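You operate a simulated robot arm through the tools that you are given. There is no shell and no other tool. Be economical: measure what you need, move in short steps, check, and stop when the job is done.

Carry out the task below with a simulated robot arm. There is one attempt and no reset: what you move stays moved.

TASK
Stand the blue round plug from the marking bench top beside the toner pot. It goes on the side that lies toward x +1.0, y +0.0 (a direction in the base frame), with about 3 cm between them.
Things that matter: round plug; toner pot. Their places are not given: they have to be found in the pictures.

It is judged by the outcome, as a careful person would: the job done as asked, and still so three seconds after it is handed in. It fails if anything else is knocked over, pushed out of place, dropped, spilled or broken.

THE ROBOT
A 7-joint arm with a two-finger parallel gripper, fixed in place. Base frame: the origin is at the foot of the arm, x ahead of it, y to its left, z up; the work surface is at about z = 0. Lengths are in cm, angles in degrees, forces in N, time in s.
With the tool pointing down near the work surface it reaches from about 24 to 62 cm from the base axis. Its first joint turns from -66.0 to 66.0 degrees. Payload 2.6 kg.
Tool frame: the origin (TCP) lies between the finger pads and is the grasp point; the fingertips stand 3 cm ahead of it; z points along the fingers, y is the line along which they close. The gripper opens to 9.4 cm. The fingers are 2.8 cm wide and 1 cm thick; the gripper's body (5 by 9.6 cm) begins 5.5 cm behind the TCP.
Orientation is told as [roll, pitch, yaw] about the base's x, y, z axes, in that order, counted from this pose: with the fingers straight down and closing along the base's y, the tool's x points along the base's -x, its y along +y and its z along -z.

THE INTERFACE
- The arm moves only by the tool arm_command. Its argument "series" is a list of rows, each a list of 5 numbers: the shift along the tool's x, y, z in units of 25 mm (1.0 is 25 mm), then the turn about the tool's z in units of 6 degrees (1.0 is 6 degrees), then the finger opening in cm, from 0 to 9.4. In form: [[dx, dy, dz, yaw, fingers], ...]. A call has 1 to 8 rows; each row shifts and turns the commanded pose from where the row before left it, along the tool's axes as they then stand. A call with a number of a shift or a turn outside -1 to 1 is refused whole. A row lasts 0.2 s, in which the tool goes at most 5 cm and 8.6 degrees; a call with a longer step from one row to the next is refused whole, and so is a gripper value outside its range. A pose out of reach is approached as far as the arm can. The call stops where the force on the tool passes 40 N (or 10 N more than at its start, if that is more) or the arm is blocked; 0.2 s more then pass. The fingers move at their own pace (about 7.2 cm/s each) and stop on an object; they squeeze with about 35 N. The grip force told is the motor's: it shows also when the fingers shut on nothing. Time passes only in rows, and 0.2 s behind the last, so rows that do not move let the fingers close. It gives the time, the measured TCP pose, the force on the tool (base axes), the opening and the grip force at its end, in the units of the frame above (readings bear some noise).
- Cameras (640 x 400 px; columns grow to the right, rows downward): "scene" is fixed at [4.7, 44.9, 55.19]; the picture's right is [-0.59, -0.81, 0.00], its down [-0.54, 0.40, -0.74] and it looks along [0.60, -0.44, -0.67] (base axes); focal length 363 px, centre (320, 200). "wrist" rides on the gripper at [-3.7, 0, -5.8] in the tool frame; the picture's right is [0.00, -1.00, 0.00], its down [0.97, 0.00, -0.24] and it looks along [0.24, 0.00, 0.97] (tool axes); focal length 218 px, centre (320, 200).
- grab_frame(camera): a new picture of that camera. No time passes.
- measure_at(camera, pixels): there is no depth. For up to 12 entries [column, row, z] of the newest picture of that camera ("zoom" is the newest enlarged one), the place [x, y] in the base frame at which the ray of that pixel passes the height z, good to about 0.2 cm. No time passes.
- enlarge(camera, box): a new picture of the part [left, top, right, bottom] of that camera's present view, enlarged. No time passes.
- sign_off(): hands the job in; it is judged then, once.

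Work in short steps. Measure before you move; look again where a grasp or a placing could have gone wrong, and mend it. You have 60 turns and 30 pictures in all, the two below and enlarged ones among them. Open the gripper and draw the arm clear of the work before you hand the job in, unless the task says otherwise; then end with one line.

The tools are called after "Request:" as a command line: name --pt "numbers of a row" for each row, then --argument value for the rest, lists and objects as JSON in quotes. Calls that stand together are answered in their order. arm_command: Moves the arm, as the interface text tells. Its arguments: {"type":"object","properties":{"series":{"type":"array","items":{"type":"array","items":{"type":"number"}}}},"required":["series"]} The other tools are called the same way: grab_frame (camera) takes a picture; measure_at (camera, pixels) gives the place at which the rays of pixels pass given heights; enlarge (camera, box) takes an enlarged picture of a part of a camera's view; sign_off () hands the job in.

At the start:

```text
clock: 0.0
tcp_pos: [37.06, 27.5, 23.24]
orientation: [0.0, 0.0, 0.0]
force: [-0.1, -0.8, -0.1]
grip_width: 9.39
finger_force: 0.0
```

scene: 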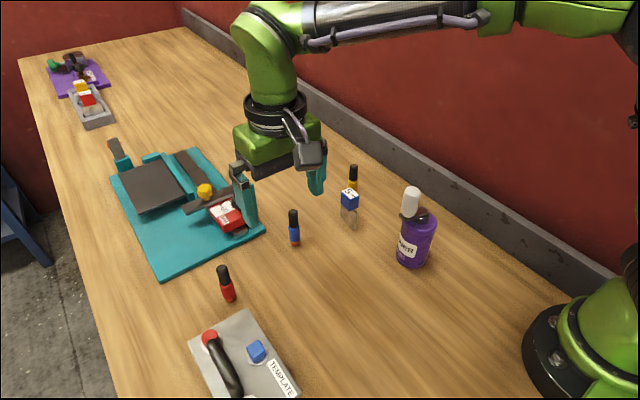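
wrist: 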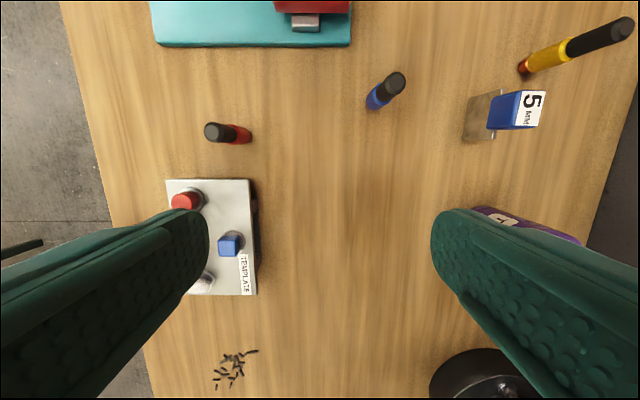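

The purple bottle at about (415,240) looks like the toner pot. Several blue things need telling apart, so I enlarge them.

Request:
enlarge --camera "scene" --box '[180, 260, 340, 400]'

Request:
enlarge --camera "scene" --box '[270, 150, 450, 280]'

Request:
enlarge --camera "scene" --box '[100, 130, 280, 280]'

Request:
enlarge --camera "scene" --box '[30, 40, 130, 140]'

```text
2.86 times, centred on (260, 330) of scene
```

zoom: 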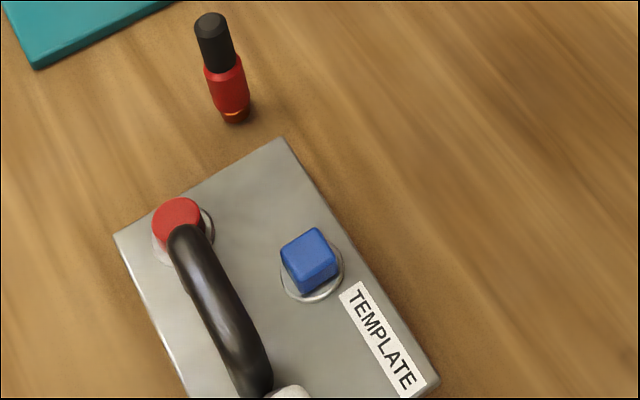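

```text
3.08 times, centred on (360, 215) of scene
```

zoom: 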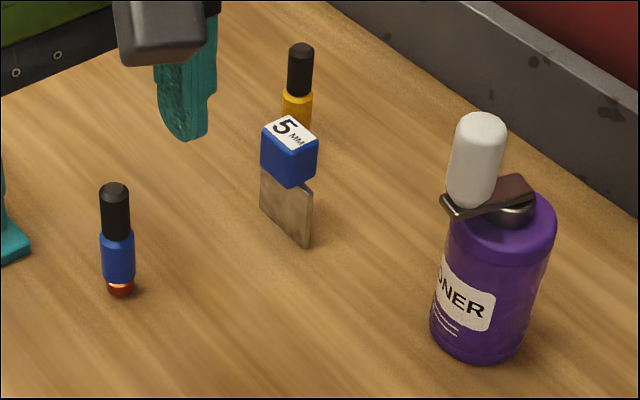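

```text
2.67 times, centred on (190, 205) of scene
```

zoom: 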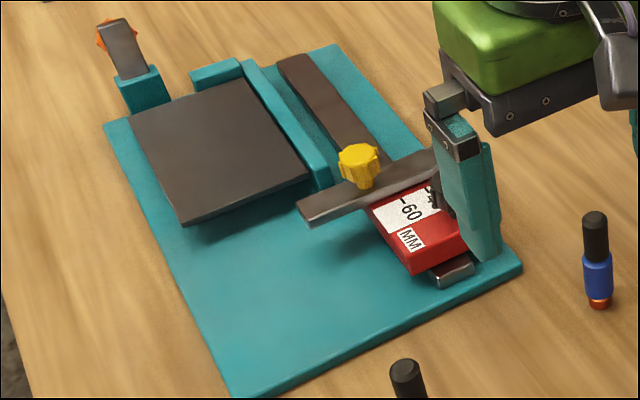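

```text
4.00 times, centred on (80, 90) of scene
```

zoom: 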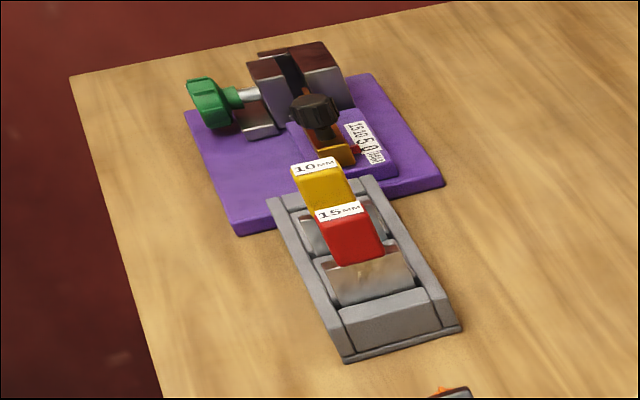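

The candidates are the blue/black standing cylinder at (294,228), and the blue-headed piece in the template at (257,351). I move back from the template with the wrist camera to see both better.

Request:
enlarge --camera "wrist" --box '[150, 110, 290, 310]'

Request:
enlarge --camera "wrist" --box '[340, 10, 640, 160]'

Request:
measure_at --camera "scene" --pixels '[[295, 244, 0], [293, 212, 6], [229, 300, 0], [410, 264, 0], [258, 357, 3], [352, 228, 0], [210, 340, 4], [431, 212, 8]]'

Request:
measure_at --camera "wrist" --pixels '[[370, 104, 0], [395, 82, 6], [230, 243, 4], [187, 200, 4], [203, 283, 4], [243, 135, 0], [478, 140, 0], [480, 208, 8]]'

```text
2.00 times, centred on (220, 210) of wrist
```

zoom: 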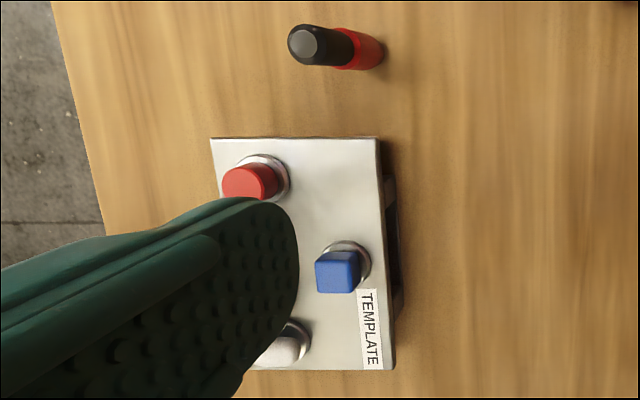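

```text
2.13 times, centred on (490, 85) of wrist
```

zoom: 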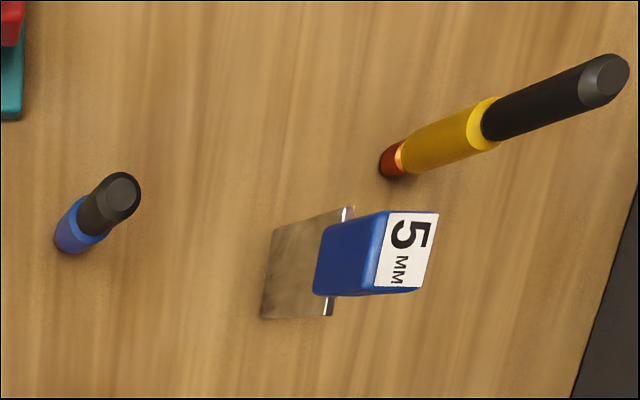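

```text
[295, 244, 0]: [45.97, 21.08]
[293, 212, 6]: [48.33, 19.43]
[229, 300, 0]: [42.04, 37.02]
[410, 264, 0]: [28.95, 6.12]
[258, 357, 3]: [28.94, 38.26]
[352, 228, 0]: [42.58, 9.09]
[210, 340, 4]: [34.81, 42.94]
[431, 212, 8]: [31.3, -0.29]
```

```text
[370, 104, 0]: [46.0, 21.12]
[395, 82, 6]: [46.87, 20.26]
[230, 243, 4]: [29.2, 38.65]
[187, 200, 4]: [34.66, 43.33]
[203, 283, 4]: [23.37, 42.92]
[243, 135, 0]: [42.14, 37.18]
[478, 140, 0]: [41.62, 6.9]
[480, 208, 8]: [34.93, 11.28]
```

I read the blue/black standing cylinder as the round plug: it is round, on the bench top, and one of a red/blue/yellow set. The blue head in the template is square. Both views put the plug at about (46.1, 21.1) with its top near z 8.6. I move over it and look.

Request:
arm_command --pt "-0.9 -0.64 0 0 6" --pt "-0.9 -0.64 0 0 6" --pt "-0.9 -0.64 0 0 6" --pt "-0.9 -0.64 0 0 6" --pt "0 0 0 0 6"

Request:
grab_frame --camera "wrist"

Request:
grab_frame --camera "scene"

```text
clock: 1.2
tcp_pos: [46.19, 21.11, 23.38]
orientation: [-0.1, 0.1, 0.0]
force: [-0.2, 0.4, -0.3]
grip_width: 5.99
finger_force: 0.0
```

```text
21 pictures are left
```

wrist: 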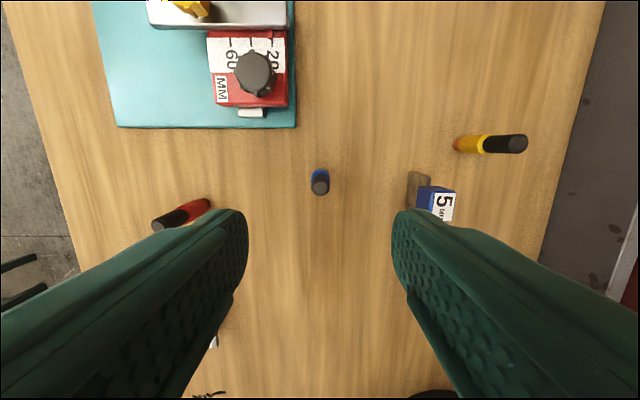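

```text
20 pictures are left
```

scene: 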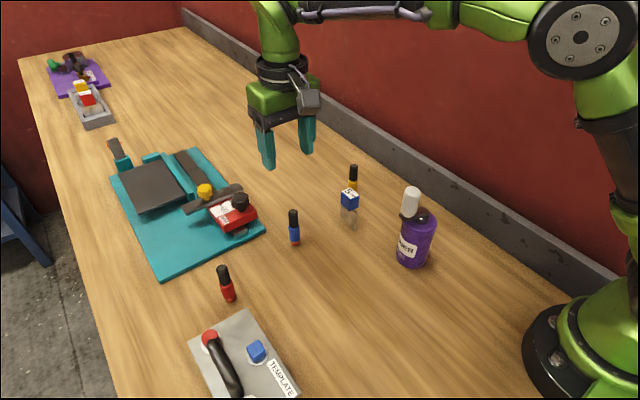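

Request:
measure_at --camera "wrist" --pixels '[[320, 188, 8.6], [320, 172, 2], [311, 188, 8.6], [330, 188, 8.6], [418, 188, 0], [428, 188, 6]]'

Request:
enlarge --camera "scene" --box '[330, 150, 470, 290]'

Request:
enlarge --camera "wrist" --box '[280, 150, 360, 210]'

```text
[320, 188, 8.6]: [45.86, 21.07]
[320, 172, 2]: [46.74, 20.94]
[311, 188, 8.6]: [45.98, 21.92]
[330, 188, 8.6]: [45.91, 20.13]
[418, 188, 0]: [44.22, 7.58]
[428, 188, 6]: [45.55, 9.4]
```

```text
2.86 times, centred on (400, 220) of scene
```

zoom: 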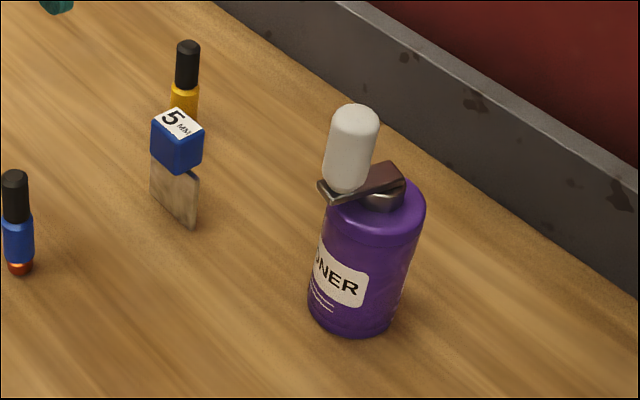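

```text
6.67 times, centred on (320, 180) of wrist
```

zoom: 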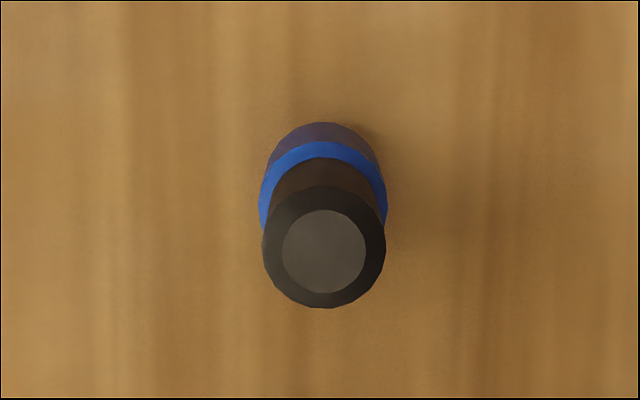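

The plug is at (46.1, 21.05), about 2 cm across. Before picking it up I go over the target area to measure the pot with a free gripper.

Request:
arm_command --pt "0.4 -0.9 0 0 6" --pt "0.4 -0.9 0 0 6" --pt "0.4 -0.9 0 0 6" --pt "0.4 -0.9 0 0 6" --pt "0.4 -0.9 0 0 6" --pt "0.4 -0.9 0 0 6" --pt "0.4 -0.9 0 0 6" --pt "0 0 0 0 6"

Request:
grab_frame --camera "wrist"

Request:
measure_at --camera "scene" --pixels '[[395.8, 258.5, 0], [411.2, 266.9, 0], [426.6, 262, 0], [343, 221, 0], [356, 229, 0]]'

```text
clock: 3.0
tcp_pos: [39.16, 5.12, 23.55]
orientation: [0.0, -0.1, 0.0]
force: [0.2, -0.6, -0.4]
grip_width: 6.03
finger_force: 0.0
```

```text
17 pictures are left
```

wrist: 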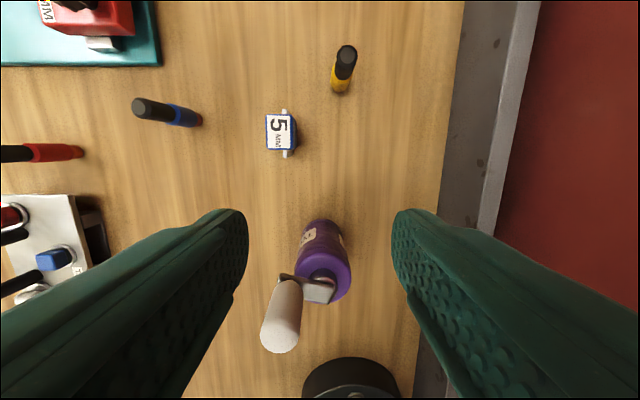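

```text
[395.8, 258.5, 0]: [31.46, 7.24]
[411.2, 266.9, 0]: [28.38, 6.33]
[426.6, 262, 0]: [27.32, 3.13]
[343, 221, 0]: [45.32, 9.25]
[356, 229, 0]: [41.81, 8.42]
```

Request:
enlarge --camera "wrist" --box '[240, 190, 400, 360]'

Request:
measure_at --camera "wrist" --pixels '[[321, 220, 0], [304, 232, 0], [341, 232, 0], [295, 270, 9], [351, 270, 9], [323, 242, 9], [284, 110, 0], [284, 157, 0], [287, 278, 12], [280, 350, 15]]'

```text
2.35 times, centred on (320, 275) of wrist
```

zoom: 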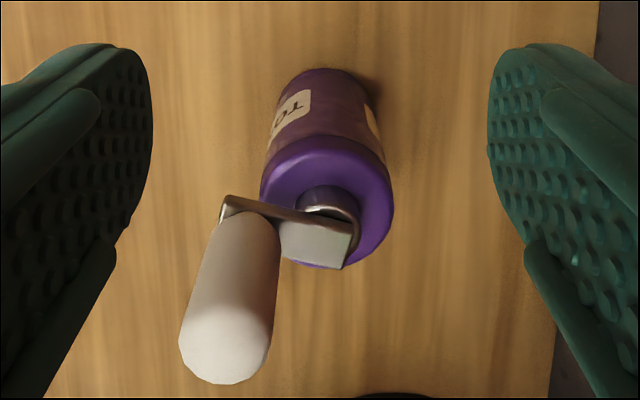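

```text
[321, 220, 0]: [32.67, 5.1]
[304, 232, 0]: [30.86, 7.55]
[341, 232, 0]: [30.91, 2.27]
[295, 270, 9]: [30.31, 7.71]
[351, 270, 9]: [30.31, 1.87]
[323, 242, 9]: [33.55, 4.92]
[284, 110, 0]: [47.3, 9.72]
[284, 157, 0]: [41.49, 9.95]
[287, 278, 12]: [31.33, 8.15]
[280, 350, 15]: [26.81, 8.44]
```

The pot base's +x edge is at x≈32.8, its centre near (30.0, 4.75) and its radius about 2.8. The plug centre therefore goes to about (36.8, 4.75). I go back over the plug.

Request:
arm_command --pt "-0.347 0.796 0 0 5" --pt "-0.347 0.796 0 0 5" --pt "-0.347 0.796 0 0 5" --pt "-0.347 0.796 0 0 5" --pt "-0.347 0.796 0 0 5" --pt "-0.347 0.796 0 0 5" --pt "-0.347 0.796 0 0 5" --pt "-0.347 0.796 0 0 5"

Request:
arm_command --pt "0 0 0.9 0 5" --pt "0 0 0.9 0 5" --pt "0 0 0.9 0 5" --pt "0 0 0.9 0 5" --pt "0 0 0 0 5"

Request:
grab_frame --camera "wrist"

```text
clock: 4.8
tcp_pos: [46.18, 21.22, 23.31]
orientation: [0.0, 0.1, 0.0]
force: [-0.3, 0.1, -0.2]
grip_width: 4.97
finger_force: 0.0
```

```text
clock: 6.0
tcp_pos: [45.98, 21.31, 14.24]
orientation: [0.0, 0.0, 0.0]
force: [0.2, 0.0, -0.7]
grip_width: 5.01
finger_force: 0.0
```

```text
15 pictures are left
```

wrist: 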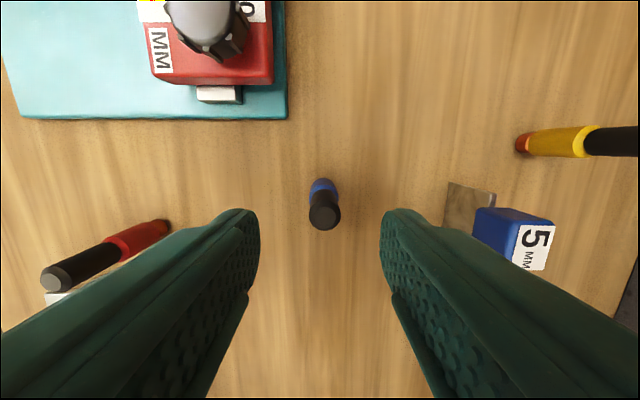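

Request:
measure_at --camera "wrist" --pixels '[[324, 218, 8.6], [322, 183, 0.5]]'

Request:
arm_command --pt "0 -0.08 0.9 0 5" --pt "0 0 0.9 0 5" --pt "0 0 0.9 0 5" --pt "0 0 0.7 0 5" --pt "0 0 0 0 5"

Request:
grab_frame --camera "wrist"

```text
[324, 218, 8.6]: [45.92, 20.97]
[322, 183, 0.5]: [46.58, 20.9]
```

```text
clock: 7.2
tcp_pos: [45.88, 21.12, 5.86]
orientation: [0.0, 0.0, 0.1]
force: [-0.1, 0.0, 0.3]
grip_width: 5.0
finger_force: 0.1
```

```text
14 pictures are left
```

wrist: 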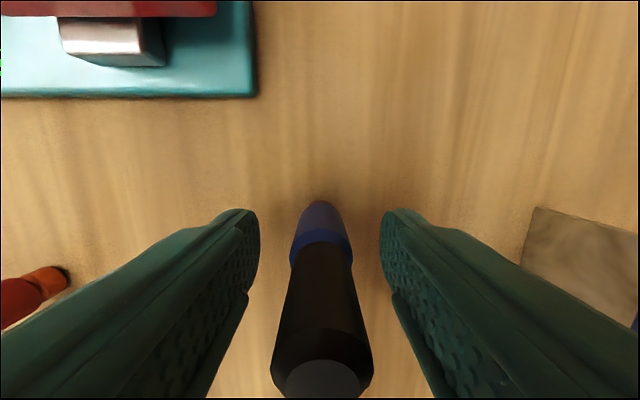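

The plug stands centred between the fingers. I go 1.2 cm lower and close.

Request:
arm_command --pt "-0.04 -0.03 0.5 0 5" --pt "0 0 0 0 3" --pt "0 0 0 0 1" --pt "0 0 0 0 1" --pt "0 0 0 0 1"

Request:
grab_frame --camera "wrist"

```text
clock: 8.4
tcp_pos: [46.09, 21.05, 4.5]
orientation: [0.1, 0.0, 0.0]
force: [-0.3, 0.3, 0.1]
grip_width: 2.09
finger_force: 34.7
```

```text
13 pictures are left
```

wrist: 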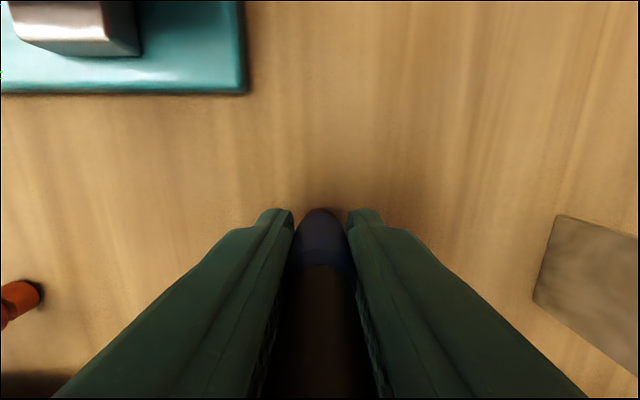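

The plug is held at 2.09 cm. I lift it and carry it over the target.

Request:
arm_command --pt "0 0 -0.5 0 1" --pt "0 0 -0.9 0 1" --pt "0 0 -0.9 0 1" --pt "0 0 -0.9 0 1" --pt "0 0 -0.9 0 1" --pt "0 0 -0.9 0 1" --pt "0 0 -0.6 0 1" --pt "0 0 0 0 1"

Request:
arm_command --pt "0.465 -0.815 0 0 1" --pt "0.465 -0.815 0 0 1" --pt "0.465 -0.815 0 0 1" --pt "0.465 -0.815 0 0 1" --pt "0.465 -0.815 0 0 1" --pt "0.465 -0.815 0 0 1" --pt "0.465 -0.815 0 0 1" --pt "0.465 -0.815 0 0 1"

Request:
grab_frame --camera "scene"

Request:
grab_frame --camera "wrist"

```text
clock: 10.2
tcp_pos: [46.13, 20.93, 18.55]
orientation: [-0.1, 0.1, 0.0]
force: [-0.3, 0.7, -0.2]
grip_width: 2.08
finger_force: 35.5
```

```text
clock: 12.0
tcp_pos: [36.81, 4.66, 18.71]
orientation: [0.0, 0.1, -0.1]
force: [-0.4, 0.6, -0.8]
grip_width: 2.11
finger_force: 34.8
```

```text
12 pictures are left
```

scene: 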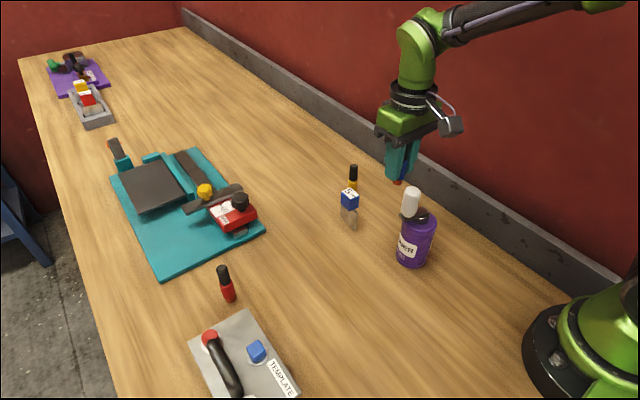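

```text
11 pictures are left
```

wrist: 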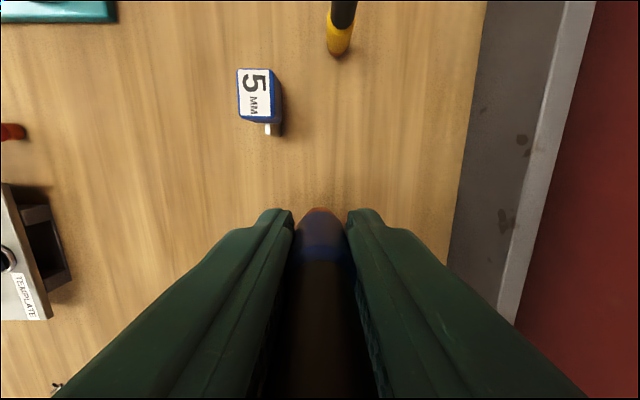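

It is above (36.8, 4.7), clear of the pot and the gauge. I lower it part way and check.

Request:
arm_command --pt "0 0 0.8 0 1" --pt "0 0 0.8 0 1" --pt "0 0 0.8 0 1" --pt "0 0 0.8 0 1" --pt "0 0 0.8 0 1" --pt "0 0 0.6 0 1" --pt "0 0 0 0 1"

Request:
enlarge --camera "scene" --box '[320, 120, 480, 280]'

```text
clock: 13.6
tcp_pos: [36.9, 4.63, 6.99]
orientation: [-0.1, 0.0, 0.1]
force: [-0.5, 0.6, -1.2]
grip_width: 2.1
finger_force: 34.6
```

```text
2.50 times, centred on (400, 200) of scene
```

zoom: 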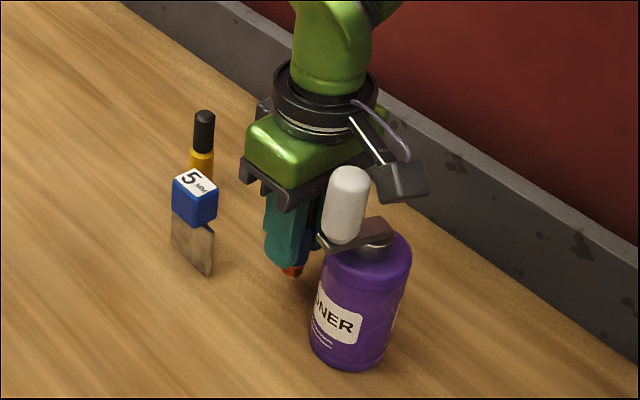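

Request:
measure_at --camera "scene" --pixels '[[434, 192, 8], [434, 192, 10], [434, 192, 12], [434, 192, 14], [434, 192, 18], [434, 199, 12], [434, 199, 14], [443, 190, 12]]'

Request:
grab_frame --camera "wrist"

```text
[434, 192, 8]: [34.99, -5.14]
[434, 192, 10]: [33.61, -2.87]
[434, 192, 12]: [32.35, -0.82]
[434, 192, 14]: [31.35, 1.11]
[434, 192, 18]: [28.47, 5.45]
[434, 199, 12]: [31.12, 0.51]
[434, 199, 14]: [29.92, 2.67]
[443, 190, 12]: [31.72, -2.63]
```

```text
9 pictures are left
```

wrist: 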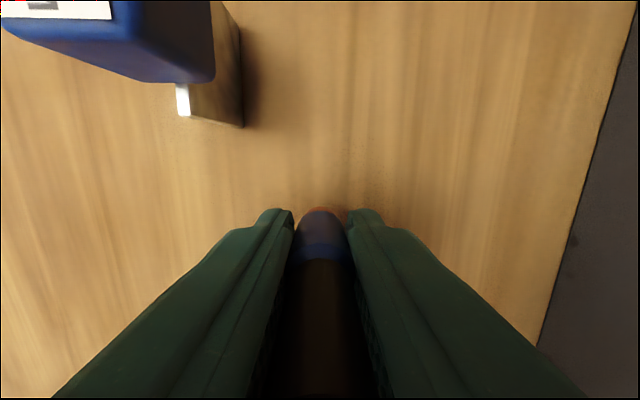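

The grey box on the hand's pot side sits about 8 cm toward −x, with its bottom near z 15.5. Combining views, the pot's knob reaches about z 18 and the lever about z 12, so lowering further with this low grip is risky. I will lift, set the plug down in free space, and regrip it higher on its black cap.

Request:
arm_command --pt "0 0 -0.6 0 1" --pt "0 0 -0.9 0 1" --pt "0 0 -0.9 0 1" --pt "0 0 -0.9 0 1" --pt "0 0 -0.9 0 1" --pt "0 0 -0.5 0 1" --pt "0 0 0 0 1"

Request:
arm_command --pt "-0.08 0.9 0 0 1" --pt "-0.08 0.9 0 0 1" --pt "-0.08 0.9 0 0 1" --pt "-0.08 0.9 0 0 1" --pt "-0.08 0.9 0 0 1" --pt "0 0.5 0 0 1" --pt "0 0 0 0 1"

Request:
arm_command --pt "0 0 0.9 0 1" --pt "0 0 0.9 0 1" --pt "0 0 0.9 0 1" --pt "0 0 0.9 0 1" --pt "0 0 0.9 0 1" --pt "0 0 0.6 0 1" --pt "0 0 0 0 1"

```text
clock: 15.2
tcp_pos: [36.87, 4.51, 18.82]
orientation: [0.0, -0.1, 0.0]
force: [0.0, 0.3, 0.2]
grip_width: 2.13
finger_force: 35.2
```

```text
clock: 16.8
tcp_pos: [37.84, 16.95, 18.93]
orientation: [0.0, 0.0, 0.0]
force: [0.2, 0.2, -0.7]
grip_width: 2.09
finger_force: 35.0
```

```text
clock: 18.4
tcp_pos: [37.82, 17.11, 6.01]
orientation: [0.1, -0.1, 0.0]
force: [0.1, -0.4, -0.9]
grip_width: 2.11
finger_force: 35.3
```

Request:
arm_command --pt "0 0 0.4 0 1" --pt "0 0 0.16 0 1" --pt "0 0 0 0 1"

```text
clock: 19.2
tcp_pos: [37.94, 17.11, 4.9]
orientation: [0.0, -0.2, 0.0]
force: [-6.7, -4.7, 28.6]
grip_width: 2.15
finger_force: 34.3
```

It touches the bench (28 N up). I ease off slightly and open, then look.

Request:
arm_command --pt "0 0 -0.1 0 1" --pt "0 0 0 0 1"

Request:
arm_command --pt "0 0 0 0 2.6" --pt "0 0 0 0 4.5" --pt "0 0 0 0 4.5" --pt "0 0 -0.5 0 4.5" --pt "0 0 -0.5 0 4.5" --pt "0 0 0 0 4.5"

Request:
grab_frame --camera "wrist"

Request:
enlarge --camera "scene" --box '[270, 140, 450, 290]'

```text
clock: 19.8
tcp_pos: [37.86, 17.09, 4.84]
orientation: [-0.1, 0.1, 0.1]
force: [0.6, 0.6, 1.6]
grip_width: 2.09
finger_force: 34.5
```

```text
clock: 21.2
tcp_pos: [37.91, 17.22, 7.5]
orientation: [0.0, 0.1, 0.0]
force: [0.6, 0.0, -0.1]
grip_width: 4.5
finger_force: 0.1
```

```text
8 pictures are left
```

wrist: 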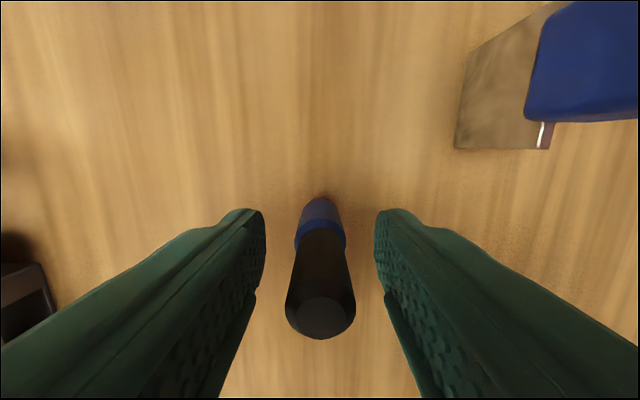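

```text
2.67 times, centred on (360, 215) of scene
```

zoom: 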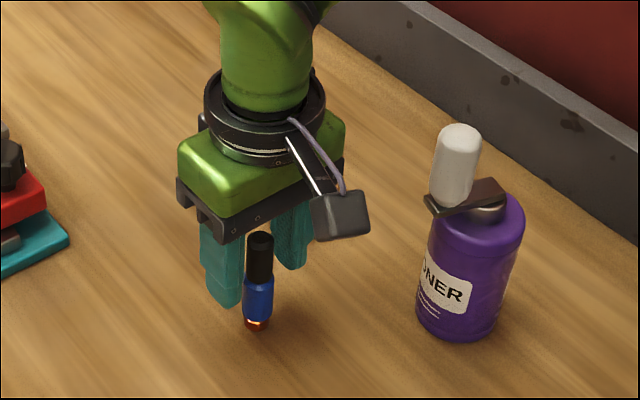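

The plug stands upright and centred between the fingers. I grip it here on the cap, at TCP z 7.5.

Request:
arm_command --pt "0 -0.02 0 0 3" --pt "0 0 0 0 0.8" --pt "0 0 0 0 0.8" --pt "0 0 0 0 0.8"

Request:
arm_command --pt "0 0 -0.4 0 0.8" --pt "0 0 -0.9 0 0.8" --pt "0 0 -0.9 0 0.8" --pt "0 0 -0.9 0 0.8" --pt "0 0 -0.9 0 0.8" --pt "0 0 -0.8 0 0.8" --pt "0 0 0 0 0.8"

Request:
grab_frame --camera "scene"

```text
clock: 22.2
tcp_pos: [37.93, 17.11, 7.52]
orientation: [0.0, 0.0, 0.0]
force: [0.3, 0.8, 1.8]
grip_width: 2.08
finger_force: 35.1
```

```text
clock: 23.8
tcp_pos: [37.92, 17.15, 19.46]
orientation: [0.0, 0.0, 0.1]
force: [0.1, 0.7, 0.0]
grip_width: 2.09
finger_force: 34.7
```

```text
6 pictures are left
```

scene: 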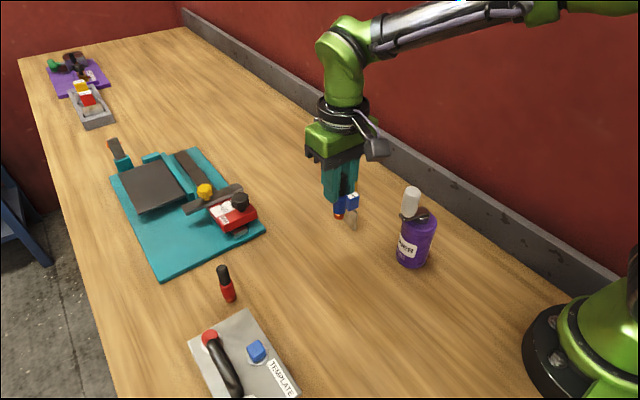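

Request:
arm_command --pt "0.07 -0.83 0 0 0.8" --pt "0.07 -0.83 0 0 0.8" --pt "0.07 -0.83 0 0 0.8" --pt "0.07 -0.83 0 0 0.8" --pt "0.07 -0.83 0 0 0.8" --pt "0.07 -0.83 0 0 0.8" --pt "0 0 0 0 0.8"

Request:
arm_command --pt "0 0 0.8 0 0.8" --pt "0 0 0.8 0 0.8" --pt "0 0 0.8 0 0.8" --pt "0 0 0.8 0 0.8" --pt "0 0 0.8 0 0.8" --pt "0 0 0.3 0 0.8" --pt "0 0 0 0 0.8"

Request:
enlarge --camera "scene" --box '[350, 130, 470, 280]'

```text
clock: 25.4
tcp_pos: [36.84, 4.52, 19.43]
orientation: [0.0, -0.1, -0.1]
force: [0.2, 0.1, -1.0]
grip_width: 2.07
finger_force: 35.4
```

```text
clock: 27.0
tcp_pos: [36.92, 4.63, 8.75]
orientation: [0.0, 0.1, 0.0]
force: [-1.7, -0.3, -1.0]
grip_width: 2.1
finger_force: 35.0
```

```text
2.67 times, centred on (410, 205) of scene
```

zoom: 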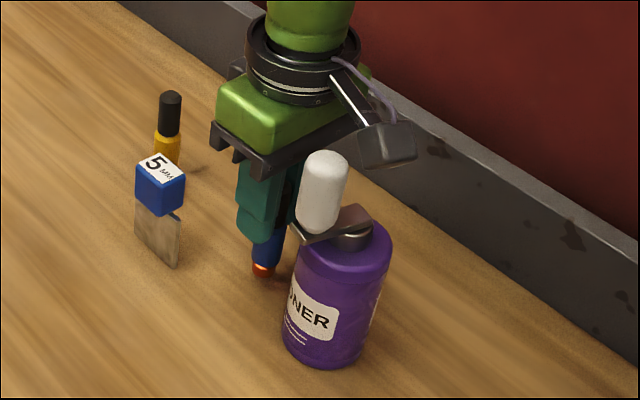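

Clear of the knob; the plug's foot is just over 1 cm above the bench. I lower gently to touch.

Request:
arm_command --pt "0 0 0.25 0 0.8" --pt "0 0 0.2 0 0.8" --pt "0 0 0 0 0.8"

```text
clock: 27.8
tcp_pos: [36.8, 4.63, 7.62]
orientation: [0.0, 0.0, 0.0]
force: [0.1, 1.3, -0.8]
grip_width: 2.08
finger_force: 35.1
```

Request:
arm_command --pt "0 0 0.05 0 0.8" --pt "0 0 0 0 0.8"

```text
clock: 28.4
tcp_pos: [36.81, 4.57, 7.55]
orientation: [-0.1, 0.1, 0.0]
force: [-1.0, 0.7, 2.4]
grip_width: 2.11
finger_force: 35.1
```

It touches lightly (2.4 N). I open and rise straight up.

Request:
arm_command --pt "0 0 0 0 2.6" --pt "0 0 0 0 4.2" --pt "0 0 0 0 4.2" --pt "0 0 -0.4 0 4.2" --pt "0 0 -0.8 0 4.2" --pt "0 0 -0.9 0 4.2" --pt "0 0 -0.9 0 4.2" --pt "0 0 -0.9 0 4.2"

Request:
arm_command --pt "0 0 -0.9 0 4.2" --pt "0 0 -0.9 0 4.2" --pt "0 0.9 0 0 4.2" --pt "0 0.9 0 0 4.2" --pt "0 0.9 0 0 4.2" --pt "0 0.9 0 0 4.2" --pt "0 0 0 0 4.2"

Request:
enlarge --camera "scene" --box '[320, 140, 460, 280]'

Request:
grab_frame --camera "wrist"

```text
clock: 30.2
tcp_pos: [36.78, 4.58, 17.35]
orientation: [-0.1, 0.1, 0.2]
force: [0.2, 0.6, -0.8]
grip_width: 4.21
finger_force: 0.0
```

```text
clock: 31.8
tcp_pos: [36.76, 13.58, 21.78]
orientation: [0.0, 0.0, 0.0]
force: [0.2, -0.7, 0.4]
grip_width: 4.19
finger_force: 0.1
```

```text
2.86 times, centred on (390, 210) of scene
```

zoom: 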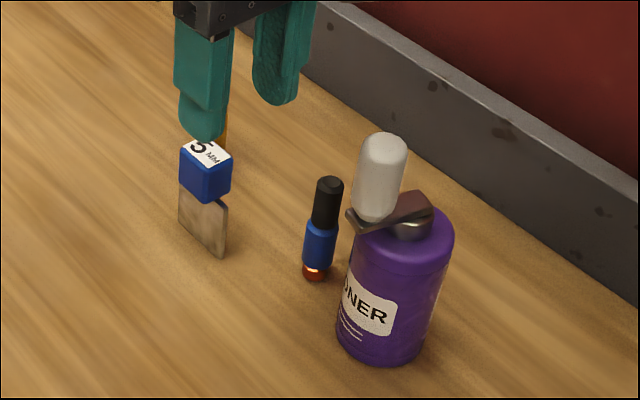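

```text
3 pictures are left
```

wrist: 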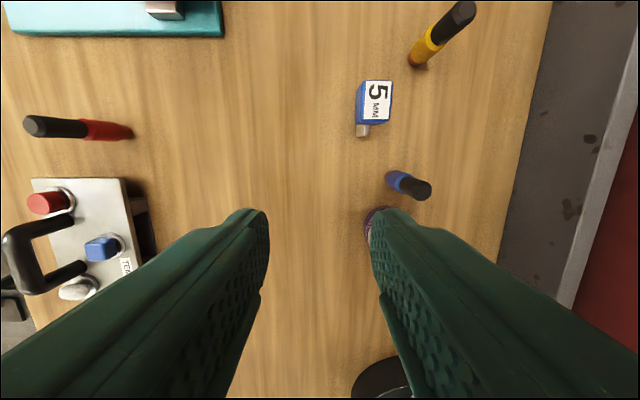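

Request:
measure_at --camera "wrist" --pixels '[[377, 207, 0], [391, 177, 0.5], [387, 177, 1]]'

Request:
measure_at --camera "zoom" --pixels '[[314, 279, 0], [336, 335, 0], [375, 365, 0], [425, 345, 0]]'

```text
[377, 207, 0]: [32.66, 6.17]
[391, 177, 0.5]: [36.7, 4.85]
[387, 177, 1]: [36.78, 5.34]
```

```text
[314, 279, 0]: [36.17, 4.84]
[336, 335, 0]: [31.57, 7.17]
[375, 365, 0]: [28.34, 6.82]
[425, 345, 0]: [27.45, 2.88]
```

The plug is upright at about (36.8, 4.7), roughly 2.9 cm from the pot's +x edge. The other items are where they were, and the gripper is open and clear.

Request:
sign_off

```text
The job is handed in.
```

The blue round plug now stands upright on the +x side of the toner pot with a gap of about 2.9 cm. I took it to be the blue cylinder with the black cap, since the blue head in the template is square.
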